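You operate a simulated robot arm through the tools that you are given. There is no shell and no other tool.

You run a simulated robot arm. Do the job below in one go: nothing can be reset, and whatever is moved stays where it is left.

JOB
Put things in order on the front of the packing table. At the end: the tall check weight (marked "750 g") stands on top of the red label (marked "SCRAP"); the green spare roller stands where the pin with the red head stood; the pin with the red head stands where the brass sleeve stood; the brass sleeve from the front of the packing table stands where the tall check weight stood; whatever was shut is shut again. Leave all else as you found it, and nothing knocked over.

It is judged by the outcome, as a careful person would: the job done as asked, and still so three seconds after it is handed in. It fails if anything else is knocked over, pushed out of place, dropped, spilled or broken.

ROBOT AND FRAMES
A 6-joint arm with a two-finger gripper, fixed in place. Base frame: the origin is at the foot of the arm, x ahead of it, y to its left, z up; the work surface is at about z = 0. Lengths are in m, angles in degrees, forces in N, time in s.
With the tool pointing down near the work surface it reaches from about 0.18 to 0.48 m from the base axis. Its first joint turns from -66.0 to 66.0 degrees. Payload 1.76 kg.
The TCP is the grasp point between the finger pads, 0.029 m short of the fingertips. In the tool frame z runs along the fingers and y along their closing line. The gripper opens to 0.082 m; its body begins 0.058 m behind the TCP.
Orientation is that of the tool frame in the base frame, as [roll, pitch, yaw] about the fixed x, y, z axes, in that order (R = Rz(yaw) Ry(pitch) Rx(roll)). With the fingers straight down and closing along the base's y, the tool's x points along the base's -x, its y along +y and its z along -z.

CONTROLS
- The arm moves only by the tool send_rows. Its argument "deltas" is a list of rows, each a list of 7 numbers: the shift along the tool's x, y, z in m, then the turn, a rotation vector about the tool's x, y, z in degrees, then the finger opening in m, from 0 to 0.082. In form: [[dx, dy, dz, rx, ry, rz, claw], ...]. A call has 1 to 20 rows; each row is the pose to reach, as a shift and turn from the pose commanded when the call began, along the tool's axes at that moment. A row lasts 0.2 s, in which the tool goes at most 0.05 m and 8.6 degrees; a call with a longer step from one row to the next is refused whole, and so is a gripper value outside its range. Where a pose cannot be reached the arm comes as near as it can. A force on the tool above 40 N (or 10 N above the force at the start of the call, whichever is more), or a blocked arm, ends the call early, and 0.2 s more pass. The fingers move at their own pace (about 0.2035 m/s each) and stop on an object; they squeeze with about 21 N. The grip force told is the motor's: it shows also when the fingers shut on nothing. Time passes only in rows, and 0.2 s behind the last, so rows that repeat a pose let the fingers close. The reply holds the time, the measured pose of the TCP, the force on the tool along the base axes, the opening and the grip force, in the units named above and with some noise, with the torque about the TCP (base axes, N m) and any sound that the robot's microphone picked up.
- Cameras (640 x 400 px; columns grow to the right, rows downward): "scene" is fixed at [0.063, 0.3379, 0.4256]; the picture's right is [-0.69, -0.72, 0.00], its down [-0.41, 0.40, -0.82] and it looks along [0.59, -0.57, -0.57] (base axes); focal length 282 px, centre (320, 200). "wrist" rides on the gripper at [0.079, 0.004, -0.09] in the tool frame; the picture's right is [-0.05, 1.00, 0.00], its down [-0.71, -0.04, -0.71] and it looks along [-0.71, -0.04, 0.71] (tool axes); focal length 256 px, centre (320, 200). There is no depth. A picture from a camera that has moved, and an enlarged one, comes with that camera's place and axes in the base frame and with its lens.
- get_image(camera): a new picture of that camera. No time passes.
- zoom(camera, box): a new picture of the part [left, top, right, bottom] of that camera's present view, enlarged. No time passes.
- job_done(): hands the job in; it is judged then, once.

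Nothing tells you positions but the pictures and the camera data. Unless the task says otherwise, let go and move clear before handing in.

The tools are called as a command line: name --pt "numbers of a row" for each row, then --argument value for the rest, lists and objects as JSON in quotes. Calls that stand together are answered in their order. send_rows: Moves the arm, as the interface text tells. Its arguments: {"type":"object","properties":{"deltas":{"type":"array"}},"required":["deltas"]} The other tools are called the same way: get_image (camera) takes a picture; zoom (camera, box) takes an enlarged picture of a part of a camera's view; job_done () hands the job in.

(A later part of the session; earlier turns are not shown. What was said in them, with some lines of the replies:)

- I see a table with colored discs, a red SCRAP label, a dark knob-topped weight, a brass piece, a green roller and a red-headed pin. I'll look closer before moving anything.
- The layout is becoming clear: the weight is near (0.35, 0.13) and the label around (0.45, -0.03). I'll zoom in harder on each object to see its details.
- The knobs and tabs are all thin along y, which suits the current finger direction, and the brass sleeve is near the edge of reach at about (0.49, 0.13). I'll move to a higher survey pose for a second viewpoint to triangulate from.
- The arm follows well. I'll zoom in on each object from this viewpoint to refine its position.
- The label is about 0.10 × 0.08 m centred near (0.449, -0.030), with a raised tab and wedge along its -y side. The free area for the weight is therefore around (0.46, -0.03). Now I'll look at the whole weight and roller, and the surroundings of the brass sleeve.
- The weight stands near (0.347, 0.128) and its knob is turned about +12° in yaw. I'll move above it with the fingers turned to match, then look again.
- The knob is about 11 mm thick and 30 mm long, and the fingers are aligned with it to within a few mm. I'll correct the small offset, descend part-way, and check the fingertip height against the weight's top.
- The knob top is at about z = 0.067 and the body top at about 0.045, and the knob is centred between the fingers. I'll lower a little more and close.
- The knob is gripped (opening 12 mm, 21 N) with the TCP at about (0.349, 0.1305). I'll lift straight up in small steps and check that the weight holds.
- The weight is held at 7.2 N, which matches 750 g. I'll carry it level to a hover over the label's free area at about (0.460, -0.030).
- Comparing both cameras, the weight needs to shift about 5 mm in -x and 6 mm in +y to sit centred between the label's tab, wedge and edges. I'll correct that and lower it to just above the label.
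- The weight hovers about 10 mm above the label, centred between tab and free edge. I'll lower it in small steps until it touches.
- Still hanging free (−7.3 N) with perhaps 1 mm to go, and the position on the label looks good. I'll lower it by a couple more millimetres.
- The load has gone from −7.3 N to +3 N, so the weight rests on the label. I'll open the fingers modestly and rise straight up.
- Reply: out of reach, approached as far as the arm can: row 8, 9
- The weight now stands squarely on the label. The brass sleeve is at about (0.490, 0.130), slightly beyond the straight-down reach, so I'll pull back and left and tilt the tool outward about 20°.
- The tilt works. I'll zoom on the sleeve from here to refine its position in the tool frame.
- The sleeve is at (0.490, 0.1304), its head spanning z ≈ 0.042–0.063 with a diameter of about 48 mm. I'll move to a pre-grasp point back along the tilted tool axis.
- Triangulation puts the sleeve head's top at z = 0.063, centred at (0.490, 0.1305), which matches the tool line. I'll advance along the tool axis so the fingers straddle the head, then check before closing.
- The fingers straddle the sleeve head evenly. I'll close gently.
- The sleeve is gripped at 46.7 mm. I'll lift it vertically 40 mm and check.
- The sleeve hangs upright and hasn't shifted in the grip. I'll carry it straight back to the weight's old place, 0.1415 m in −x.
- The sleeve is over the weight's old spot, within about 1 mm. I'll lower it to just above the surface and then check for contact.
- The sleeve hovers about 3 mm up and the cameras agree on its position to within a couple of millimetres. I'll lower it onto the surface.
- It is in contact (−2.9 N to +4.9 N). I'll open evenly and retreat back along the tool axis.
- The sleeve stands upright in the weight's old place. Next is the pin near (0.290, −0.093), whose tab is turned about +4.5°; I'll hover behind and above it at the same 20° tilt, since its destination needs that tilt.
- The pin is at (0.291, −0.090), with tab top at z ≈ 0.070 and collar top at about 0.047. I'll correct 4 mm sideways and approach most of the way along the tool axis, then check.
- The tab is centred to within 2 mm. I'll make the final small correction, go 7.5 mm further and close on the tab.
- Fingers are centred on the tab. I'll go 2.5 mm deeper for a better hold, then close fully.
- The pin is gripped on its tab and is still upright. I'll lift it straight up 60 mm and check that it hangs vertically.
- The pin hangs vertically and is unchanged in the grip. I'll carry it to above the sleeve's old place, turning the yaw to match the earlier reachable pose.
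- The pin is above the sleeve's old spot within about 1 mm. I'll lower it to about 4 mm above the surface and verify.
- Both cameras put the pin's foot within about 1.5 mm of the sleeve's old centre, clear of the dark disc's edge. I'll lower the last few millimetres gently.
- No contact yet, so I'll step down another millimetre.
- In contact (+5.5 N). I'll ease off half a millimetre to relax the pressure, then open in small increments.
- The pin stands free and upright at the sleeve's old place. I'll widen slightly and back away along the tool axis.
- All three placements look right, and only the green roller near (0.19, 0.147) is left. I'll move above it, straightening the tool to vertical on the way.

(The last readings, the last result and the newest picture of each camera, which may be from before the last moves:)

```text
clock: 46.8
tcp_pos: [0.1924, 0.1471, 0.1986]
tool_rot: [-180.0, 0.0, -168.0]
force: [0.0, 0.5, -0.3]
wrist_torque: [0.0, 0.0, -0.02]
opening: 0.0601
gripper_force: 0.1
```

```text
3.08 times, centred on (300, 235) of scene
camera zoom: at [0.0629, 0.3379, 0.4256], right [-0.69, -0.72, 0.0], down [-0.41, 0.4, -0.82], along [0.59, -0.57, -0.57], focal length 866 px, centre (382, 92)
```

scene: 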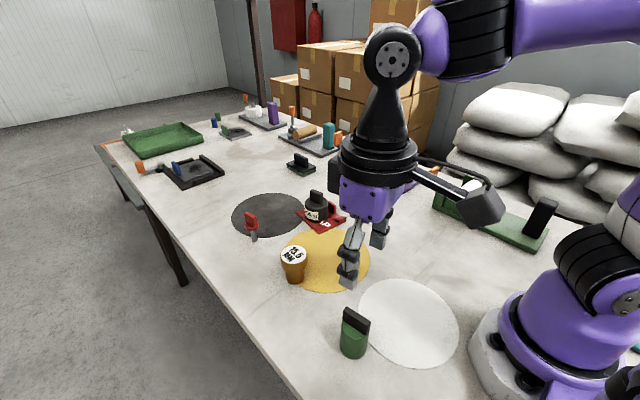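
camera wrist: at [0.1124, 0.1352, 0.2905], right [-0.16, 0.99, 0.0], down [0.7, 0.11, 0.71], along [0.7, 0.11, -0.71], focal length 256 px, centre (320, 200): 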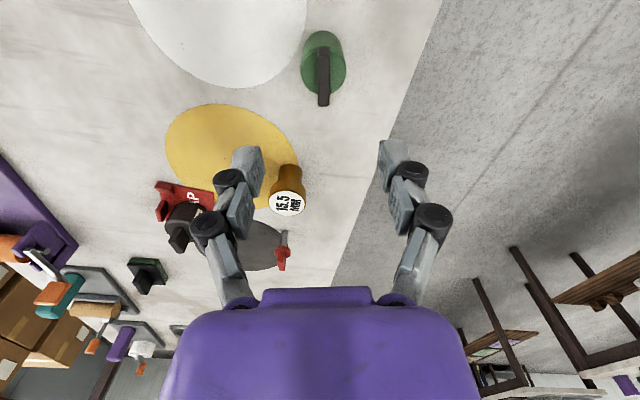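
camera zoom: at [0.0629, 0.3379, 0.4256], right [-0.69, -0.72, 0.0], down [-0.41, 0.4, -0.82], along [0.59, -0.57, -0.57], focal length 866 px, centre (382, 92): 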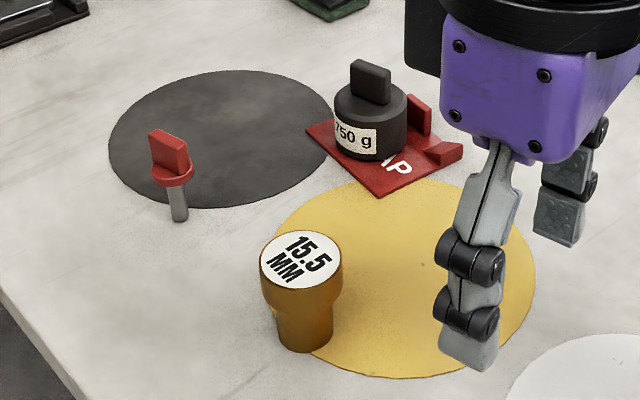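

The roller is at about (0.1905, 0.150), with its tab turned 9°, tab top near z = 0.077 and body top near 0.054. I'll align the yaw, shift 3 mm sideways and descend part-way.

send_rows --pt "0 0.0028 0.0 0 0 3.1 0.05" --pt "0 0.0028 0.025 0 0 3.1 0.05" --pt "0 0.0028 0.05 0 0 3.1 0.05" --pt "0 0.0028 0.075 0 0 3.1 0.05" --pt "0 0.0028 0.094 0 0 3.1 0.05" --pt "0 0.0028 0.103 0 0 3.1 0.05" --pt "0 0.0028 0.103 0 0 3.1 0.05"

zoom --camera "wrist" --box '[240, 60, 400, 200]'

zoom --camera "scene" --box '[316, 275, 412, 350]'

```text
clock: 48.4
tcp_pos: [0.1916, 0.1523, 0.0962]
tool_rot: [-179.9, 0.1, -171.1]
force: [0.2, 0.2, -0.3]
wrist_torque: [0.04, -0.03, -0.02]
opening: 0.0501
gripper_force: 0.0
```

```text
2.86 times, centred on (320, 130) of wrist
camera zoom: at [0.1127, 0.1435, 0.1871], right [-0.1, 0.99, 0.0], down [0.7, 0.07, 0.71], along [0.7, 0.07, -0.71], focal length 731 px, centre (320, 400)
```

zoom: 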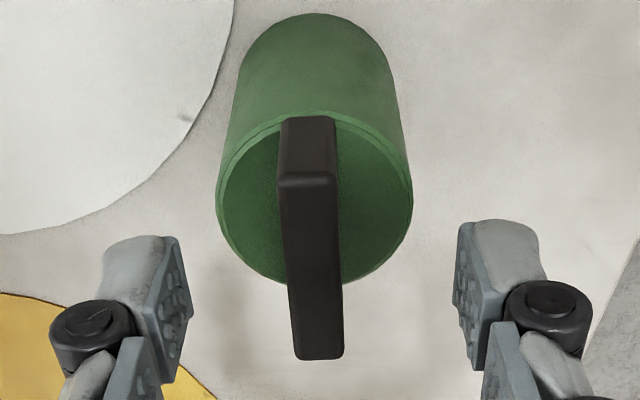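

```text
5.33 times, centred on (364, 312) of scene
camera zoom: at [0.063, 0.3379, 0.4256], right [-0.69, -0.72, 0.0], down [-0.41, 0.4, -0.82], along [0.59, -0.57, -0.57], focal length 1501 px, centre (85, -400)
```

zoom: 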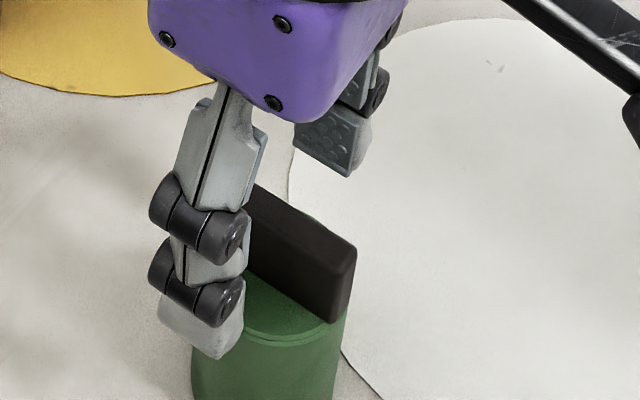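

The fingers are aligned with the tab. I'll go down the last 13.5 mm and close.

send_rows --pt "0 -0.001 0.007 0 0 0 0.05" --pt "0 -0.001 0.0135 0 0 0 0.05" --pt "0 -0.001 0.0135 0 0 0 0.035" --pt "0 -0.001 0.0135 0 0 0 0.022" --pt "0 -0.001 0.0135 0 0 0 0.014" --pt "0 -0.001 0.0135 0 0 0 0.0" --pt "0 -0.001 0.0135 0 0 0 0.0"

zoom --camera "wrist" --box '[240, 60, 400, 200]'

zoom --camera "scene" --box '[316, 290, 412, 365]'

```text
clock: 50.0
tcp_pos: [0.1924, 0.1491, 0.0823]
tool_rot: [180.0, -0.1, -171.1]
force: [0.8, 0.6, 2.6]
wrist_torque: [0.02, -0.03, -0.01]
opening: 0.0093
gripper_force: 21.3
```

```text
2.86 times, centred on (320, 130) of wrist
camera zoom: at [0.1126, 0.1416, 0.1742], right [-0.1, 0.99, 0.0], down [0.7, 0.07, 0.71], along [0.7, 0.07, -0.71], focal length 731 px, centre (320, 400)
```

zoom: 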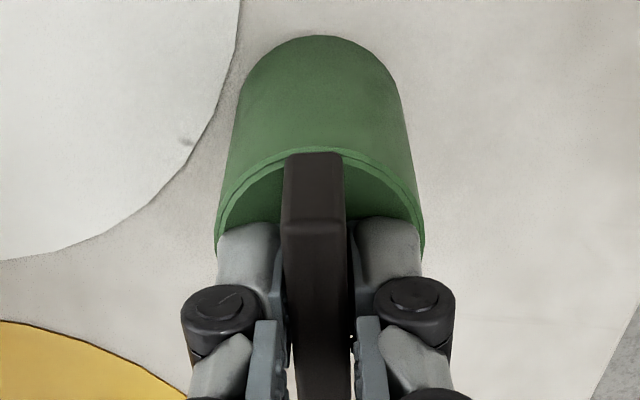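

```text
5.33 times, centred on (364, 328) of scene
camera zoom: at [0.063, 0.3379, 0.4256], right [-0.69, -0.72, 0.0], down [-0.41, 0.4, -0.82], along [0.59, -0.57, -0.57], focal length 1501 px, centre (85, -480)
```

zoom: 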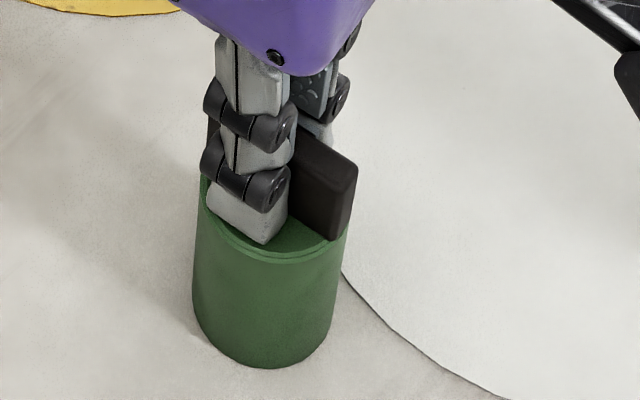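

The tab is gripped at 9.3 mm. I'll lift the roller straight up 70 mm and check.

send_rows --pt "0 0 -0.005 0 0 0 0.0" --pt "0 0 -0.018 0 0 0 0.0" --pt "0 0 -0.036 0 0 0 0.0" --pt "0 0 -0.054 0 0 0 0.0" --pt "0 0 -0.07 0 0 0 0.0" --pt "0 0 -0.07 0 0 0 0.0"

zoom --camera "wrist" --box '[240, 60, 400, 200]'

get_image --camera "scene"

```text
clock: 51.4
tcp_pos: [0.1918, 0.1478, 0.154]
tool_rot: [180.0, 0.0, -171.1]
force: [0.1, 0.5, -1.2]
wrist_torque: [-0.02, 0.0, -0.01]
opening: 0.0095
gripper_force: 21.0
```

```text
2.86 times, centred on (320, 130) of wrist
camera zoom: at [0.1121, 0.1407, 0.2448], right [-0.1, 0.99, 0.0], down [0.7, 0.07, 0.71], along [0.7, 0.07, -0.71], focal length 731 px, centre (320, 400)
```

zoom: 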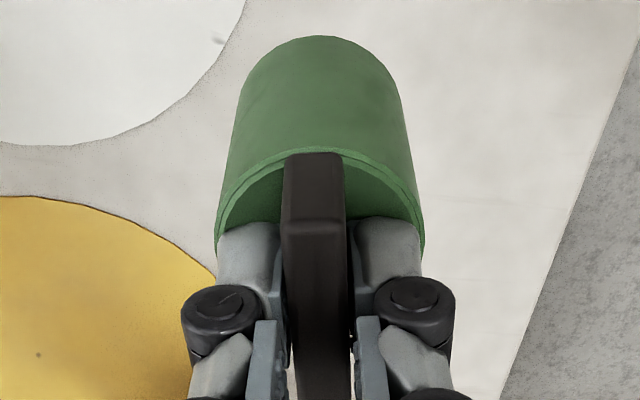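

```text
taken
```

scene: 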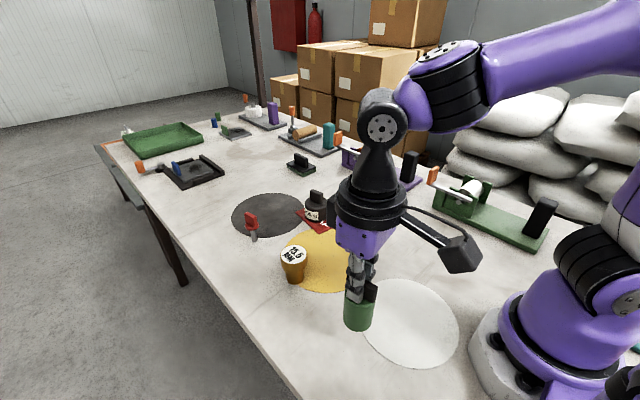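

The roller is held securely and vertical. I'll carry it to above the pin's old place at (0.291, −0.090).

send_rows --pt "-0.0019 -0.0075 0 0 0 0 0.0" --pt "-0.0062 -0.0251 0 0 0 0 0.0" --pt "-0.0124 -0.0503 0 0 0 0 0.0" --pt "-0.0187 -0.0754 0 0 0 0 0.0" --pt "-0.0249 -0.1005 0 0 0 0 0.0" --pt "-0.0311 -0.1257 0 0 0 0 0.0" --pt "-0.0373 -0.1508 0 0 0 0 0.0" --pt "-0.0435 -0.1759 0 0 0 0 0.0" --pt "-0.0498 -0.201 0 0 0 0 0.0" --pt "-0.056 -0.2262 0 0 0 0 0.0" --pt "-0.0603 -0.2438 0 0 0 0 0.0" --pt "-0.0622 -0.2513 0 0 0 0 0.0" --pt "-0.0622 -0.2513 0 0 0 0 0.0"

get_image --camera "wrist"

zoom --camera "scene" --box '[320, 150, 480, 250]'

```text
clock: 54.2
tcp_pos: [0.2935, -0.0888, 0.1528]
tool_rot: [-180.0, -0.1, -171.0]
force: [-0.2, 0.1, -0.9]
wrist_torque: [-0.02, 0.0, 0.01]
opening: 0.0095
gripper_force: 20.8
```

```text
taken
camera wrist: at [0.2127, -0.0968, 0.244], right [-0.1, 0.99, 0.0], down [0.7, 0.07, 0.71], along [0.7, 0.07, -0.71], focal length 256 px, centre (320, 200)
```

wrist: 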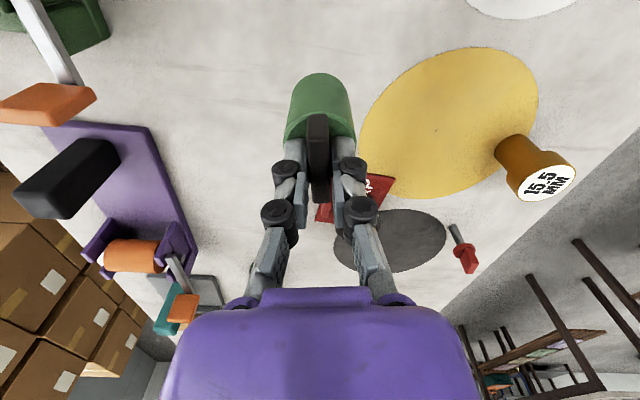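

```text
4.00 times, centred on (400, 200) of scene
camera zoom: at [0.063, 0.3379, 0.4256], right [-0.69, -0.72, 0.0], down [-0.41, 0.4, -0.82], along [0.59, -0.57, -0.57], focal length 1126 px, centre (0, 200)
```

zoom: 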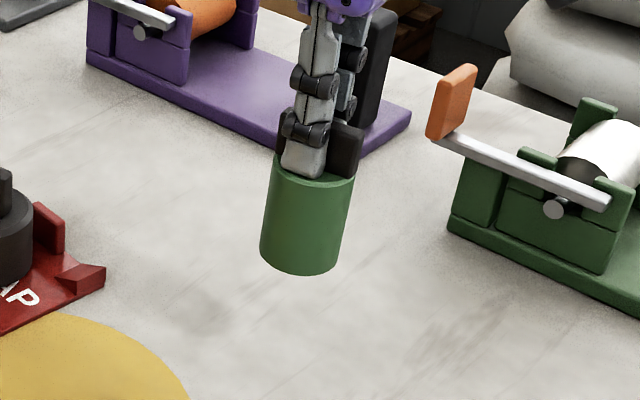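

It's within about 1 mm of the target. I'll lower it to about 4 mm above the table and compare with where the pin's foot was in the scene view, around pixel (390, 238).

send_rows --pt "0.0004 -0.001 0.01 0 0 0 0.0" --pt "0.0004 -0.001 0.025 0 0 0 0.0" --pt "0.0004 -0.001 0.04 0 0 0 0.0" --pt "0.0004 -0.001 0.054 0 0 0 0.0" --pt "0.0004 -0.001 0.066 0 0 0 0.0" --pt "0.0004 -0.001 0.066 0 0 0 0.0"

zoom --camera "scene" --box '[346, 195, 442, 255]'

zoom --camera "wrist" --box '[240, 60, 400, 200]'

```text
clock: 55.6
tcp_pos: [0.2912, -0.0894, 0.0863]
tool_rot: [-180.0, -0.1, -171.1]
force: [0.2, 0.5, -0.8]
wrist_torque: [0.01, 0.03, -0.02]
opening: 0.0093
gripper_force: 20.7
```

```text
6.67 times, centred on (394, 225) of scene
camera zoom: at [0.063, 0.3379, 0.4256], right [-0.69, -0.72, 0.0], down [-0.41, 0.4, -0.82], along [0.59, -0.57, -0.57], focal length 1876 px, centre (-173, 33)
```

zoom: 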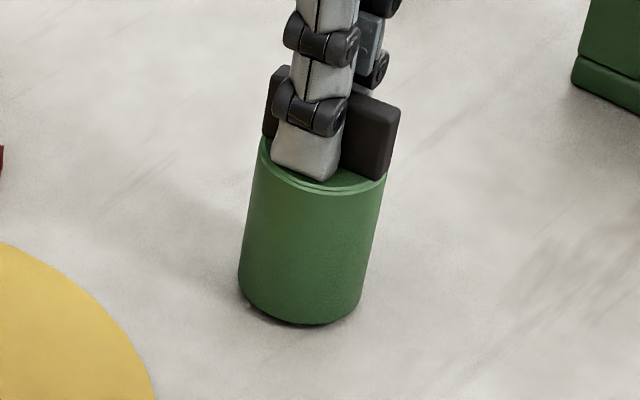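

```text
2.86 times, centred on (320, 130) of wrist
camera zoom: at [0.2107, -0.0975, 0.1776], right [-0.1, 0.99, 0.0], down [0.7, 0.07, 0.71], along [0.7, 0.07, -0.71], focal length 731 px, centre (320, 400)
```

zoom: 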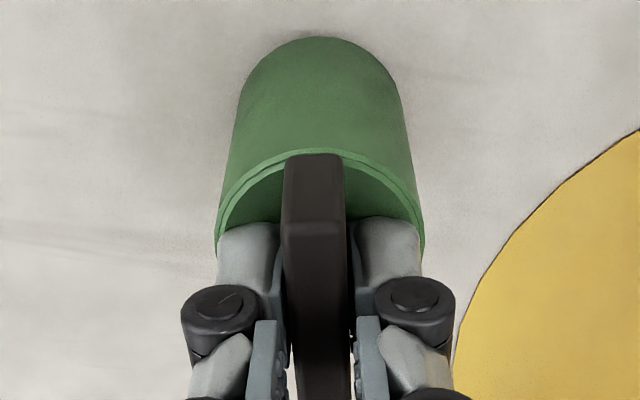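

A ~2 mm correction (+x, −y) will centre it better on the pin's old spot. I'll apply that and lower further.

send_rows --pt "-0.0018 -0.0013 0.0 0 0 0 0.0" --pt "-0.0018 -0.0013 0.0012 0 0 0 0.0" --pt "-0.0018 -0.0013 0.0025 0 0 0 0.0" --pt "-0.0018 -0.0013 0.0032 0 0 0 0.0" --pt "-0.0018 -0.0013 0.0032 0 0 0 0.0"

zoom --camera "scene" --box '[346, 195, 442, 255]'

```text
clock: 56.8
tcp_pos: [0.2938, -0.0918, 0.0833]
tool_rot: [-180.0, 0.0, -171.1]
force: [-0.1, 0.5, 0.1]
wrist_torque: [-0.02, -0.03, 0.0]
opening: 0.0091
gripper_force: 21.0
```

```text
6.67 times, centred on (394, 225) of scene
camera zoom: at [0.063, 0.3379, 0.4256], right [-0.69, -0.72, 0.0], down [-0.41, 0.4, -0.82], along [0.59, -0.57, -0.57], focal length 1876 px, centre (-173, 33)
```

zoom: 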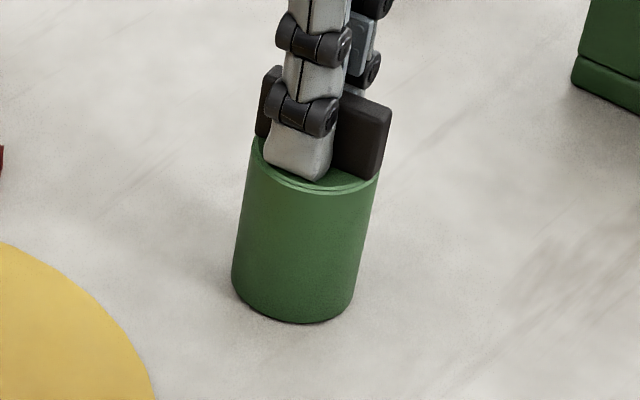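

The position now matches the pin's old foot within about 1.5 mm. I'll step down to contact.

send_rows --pt "0.0003 0 0.0006 0 0 0 0.0" --pt "0.0003 0 0.0012 0 0 0 0.0" --pt "0.0003 0 0.0012 0 0 0 0.0"

```text
clock: 57.6
tcp_pos: [0.2932, -0.0906, 0.0823]
tool_rot: [179.9, 0.0, -171.0]
force: [-1.4, -1.5, 6.7]
wrist_torque: [-0.09, 0.14, -0.01]
opening: 0.0095
gripper_force: 21.2
```

In contact (+6.7 N). I'll ease off slightly, open in small increments, and rise straight up.

send_rows --pt "0 0 -0.0004 0 0 0 0.0" --pt "0 0 -0.0004 0 0 0 0.012" --pt "0 0 -0.0004 0 0 0 0.018" --pt "0 0 -0.0004 0 0 0 0.026" --pt "0 0 -0.0004 0 0 0 0.035" --pt "0 0 -0.0004 0 0 0 0.045" --pt "0 0 -0.0004 0 0 0 0.045" --pt "0 0 -0.01 0 0 0 0.045" --pt "0 0 -0.03 0 0 0 0.045" --pt "0 0 -0.06 0 0 0 0.05" --pt "0 0 -0.09 0 0 0 0.05" --pt "0 0 -0.11 0 0 0 0.05" --pt "0 0 -0.11 0 0 0 0.05"

get_image --camera "scene"

get_image --camera "wrist"

zoom --camera "scene" --box '[220, 170, 420, 295]'

```text
clock: 60.4
tcp_pos: [0.2938, -0.0904, 0.1943]
tool_rot: [-179.9, -0.1, -171.1]
force: [1.0, -0.2, 0.4]
wrist_torque: [0.02, 0.03, 0.02]
opening: 0.0502
gripper_force: 0.1
```

```text
taken
```

scene: 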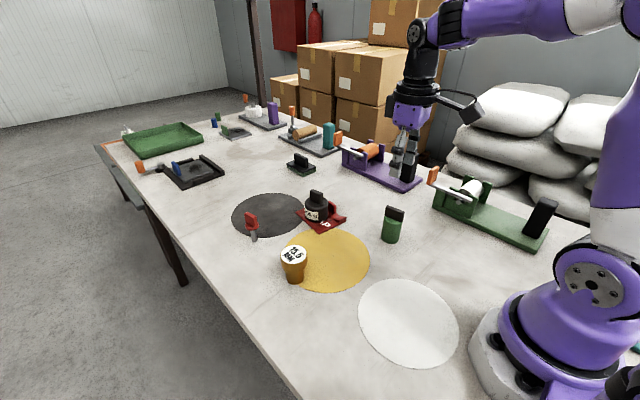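

```text
taken
camera wrist: at [0.2138, -0.0986, 0.286], right [-0.1, 0.99, 0.0], down [0.7, 0.07, 0.71], along [0.7, 0.07, -0.71], focal length 256 px, centre (320, 200)
```

wrist: 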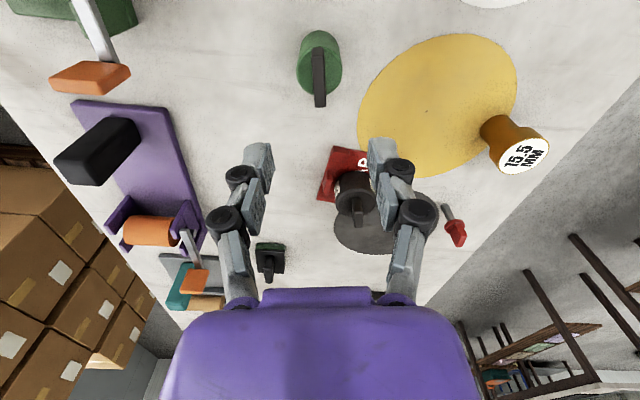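

```text
3.20 times, centred on (320, 232) of scene
camera zoom: at [0.063, 0.3379, 0.4256], right [-0.69, -0.72, 0.0], down [-0.41, 0.4, -0.82], along [0.59, -0.57, -0.57], focal length 901 px, centre (320, 96)
```

zoom: 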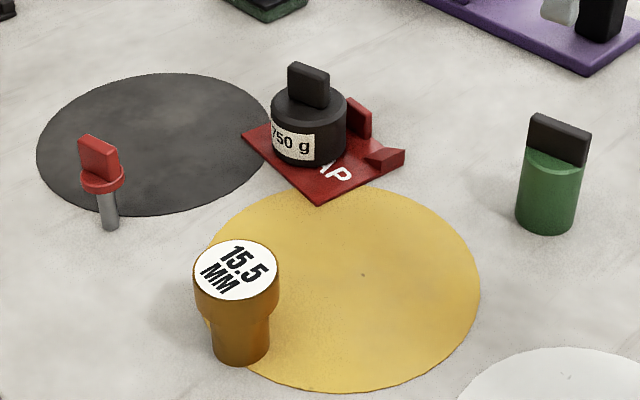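

Everything appears in place. I'll check the roller, pin and weight placements closely before finishing.

zoom --camera "scene" --box '[362, 205, 426, 245]'

zoom --camera "scene" --box '[290, 185, 354, 235]'

zoom --camera "scene" --box '[222, 205, 302, 255]'

zoom --camera "wrist" --box '[288, 25, 352, 65]'

```text
10.00 times, centred on (394, 225) of scene
camera zoom: at [0.063, 0.3379, 0.4256], right [-0.69, -0.72, 0.0], down [-0.41, 0.4, -0.82], along [0.59, -0.57, -0.57], focal length 2815 px, centre (-420, -50)
```

zoom: 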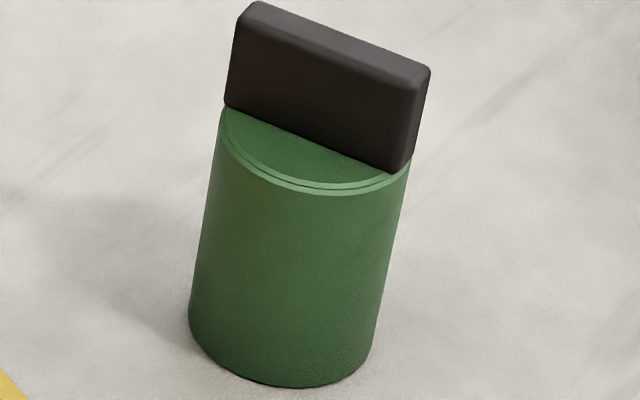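

```text
8.00 times, centred on (322, 210) of scene
camera zoom: at [0.063, 0.3379, 0.4256], right [-0.69, -0.72, 0.0], down [-0.41, 0.4, -0.82], along [0.59, -0.57, -0.57], focal length 2252 px, centre (304, 120)
```

zoom: 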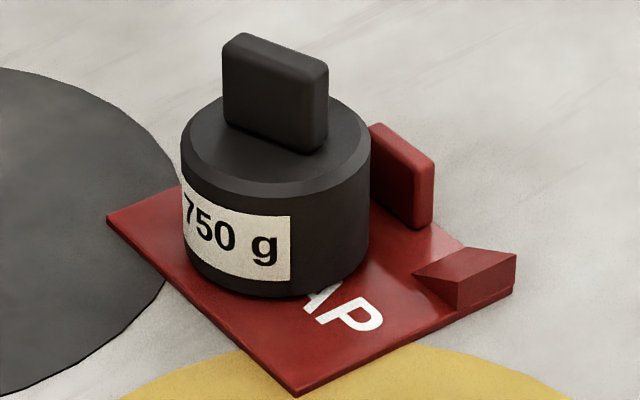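

```text
8.00 times, centred on (262, 230) of scene
camera zoom: at [0.063, 0.3379, 0.4256], right [-0.69, -0.72, 0.0], down [-0.41, 0.4, -0.82], along [0.59, -0.57, -0.57], focal length 2252 px, centre (784, -40)
```

zoom: 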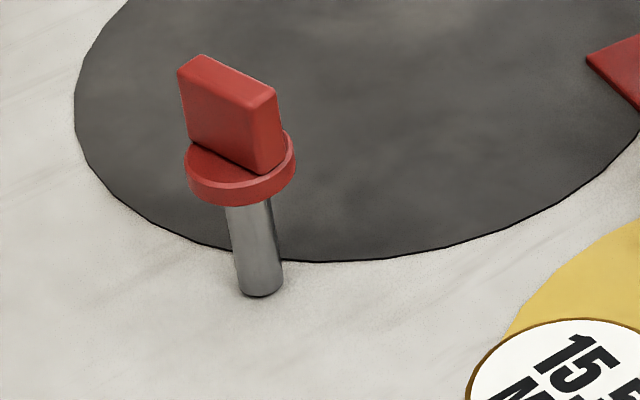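

```text
10.00 times, centred on (320, 45) of wrist
camera zoom: at [0.2138, -0.0986, 0.286], right [-0.1, 0.99, 0.0], down [0.7, 0.07, 0.71], along [0.7, 0.07, -0.71], focal length 2560 px, centre (320, 1750)
```

zoom: 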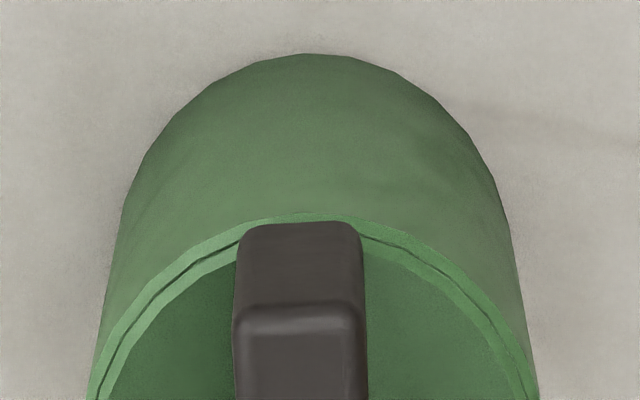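

I can see all four moves finished: the weight is upright on the SCRAP label, and the sleeve, pin and roller each stand within about 2 mm of their target spots. The gripper is open and well clear, nothing shut was opened, and nothing else looks disturbed, so I'm handing the job in.

job_done

```text
The job is handed in.
```

The front of the packing table is in order and the job is handed in. All four pieces are upright where you asked, and I measured the three spots below from the camera pictures:

| Piece | Where it stands now | Offset from target |
|---|---|---|
| Tall check weight (750 g) | On the flat part of the red SCRAP label, clear of its tab and wedge | n/a |
| Green spare roller | Where the red-headed pin stood | about 1 mm |
| Red-headed pin | Where the brass sleeve stood, just off the edge of the dark disc | about 1.5 mm |
| Brass sleeve | Where the check weight stood | about 2 mm |

I never had to open anything, so there was nothing to shut again. Nothing was knocked over or dropped, and nothing else looks moved in the final pictures. The gripper is empty and raised clear above the roller.
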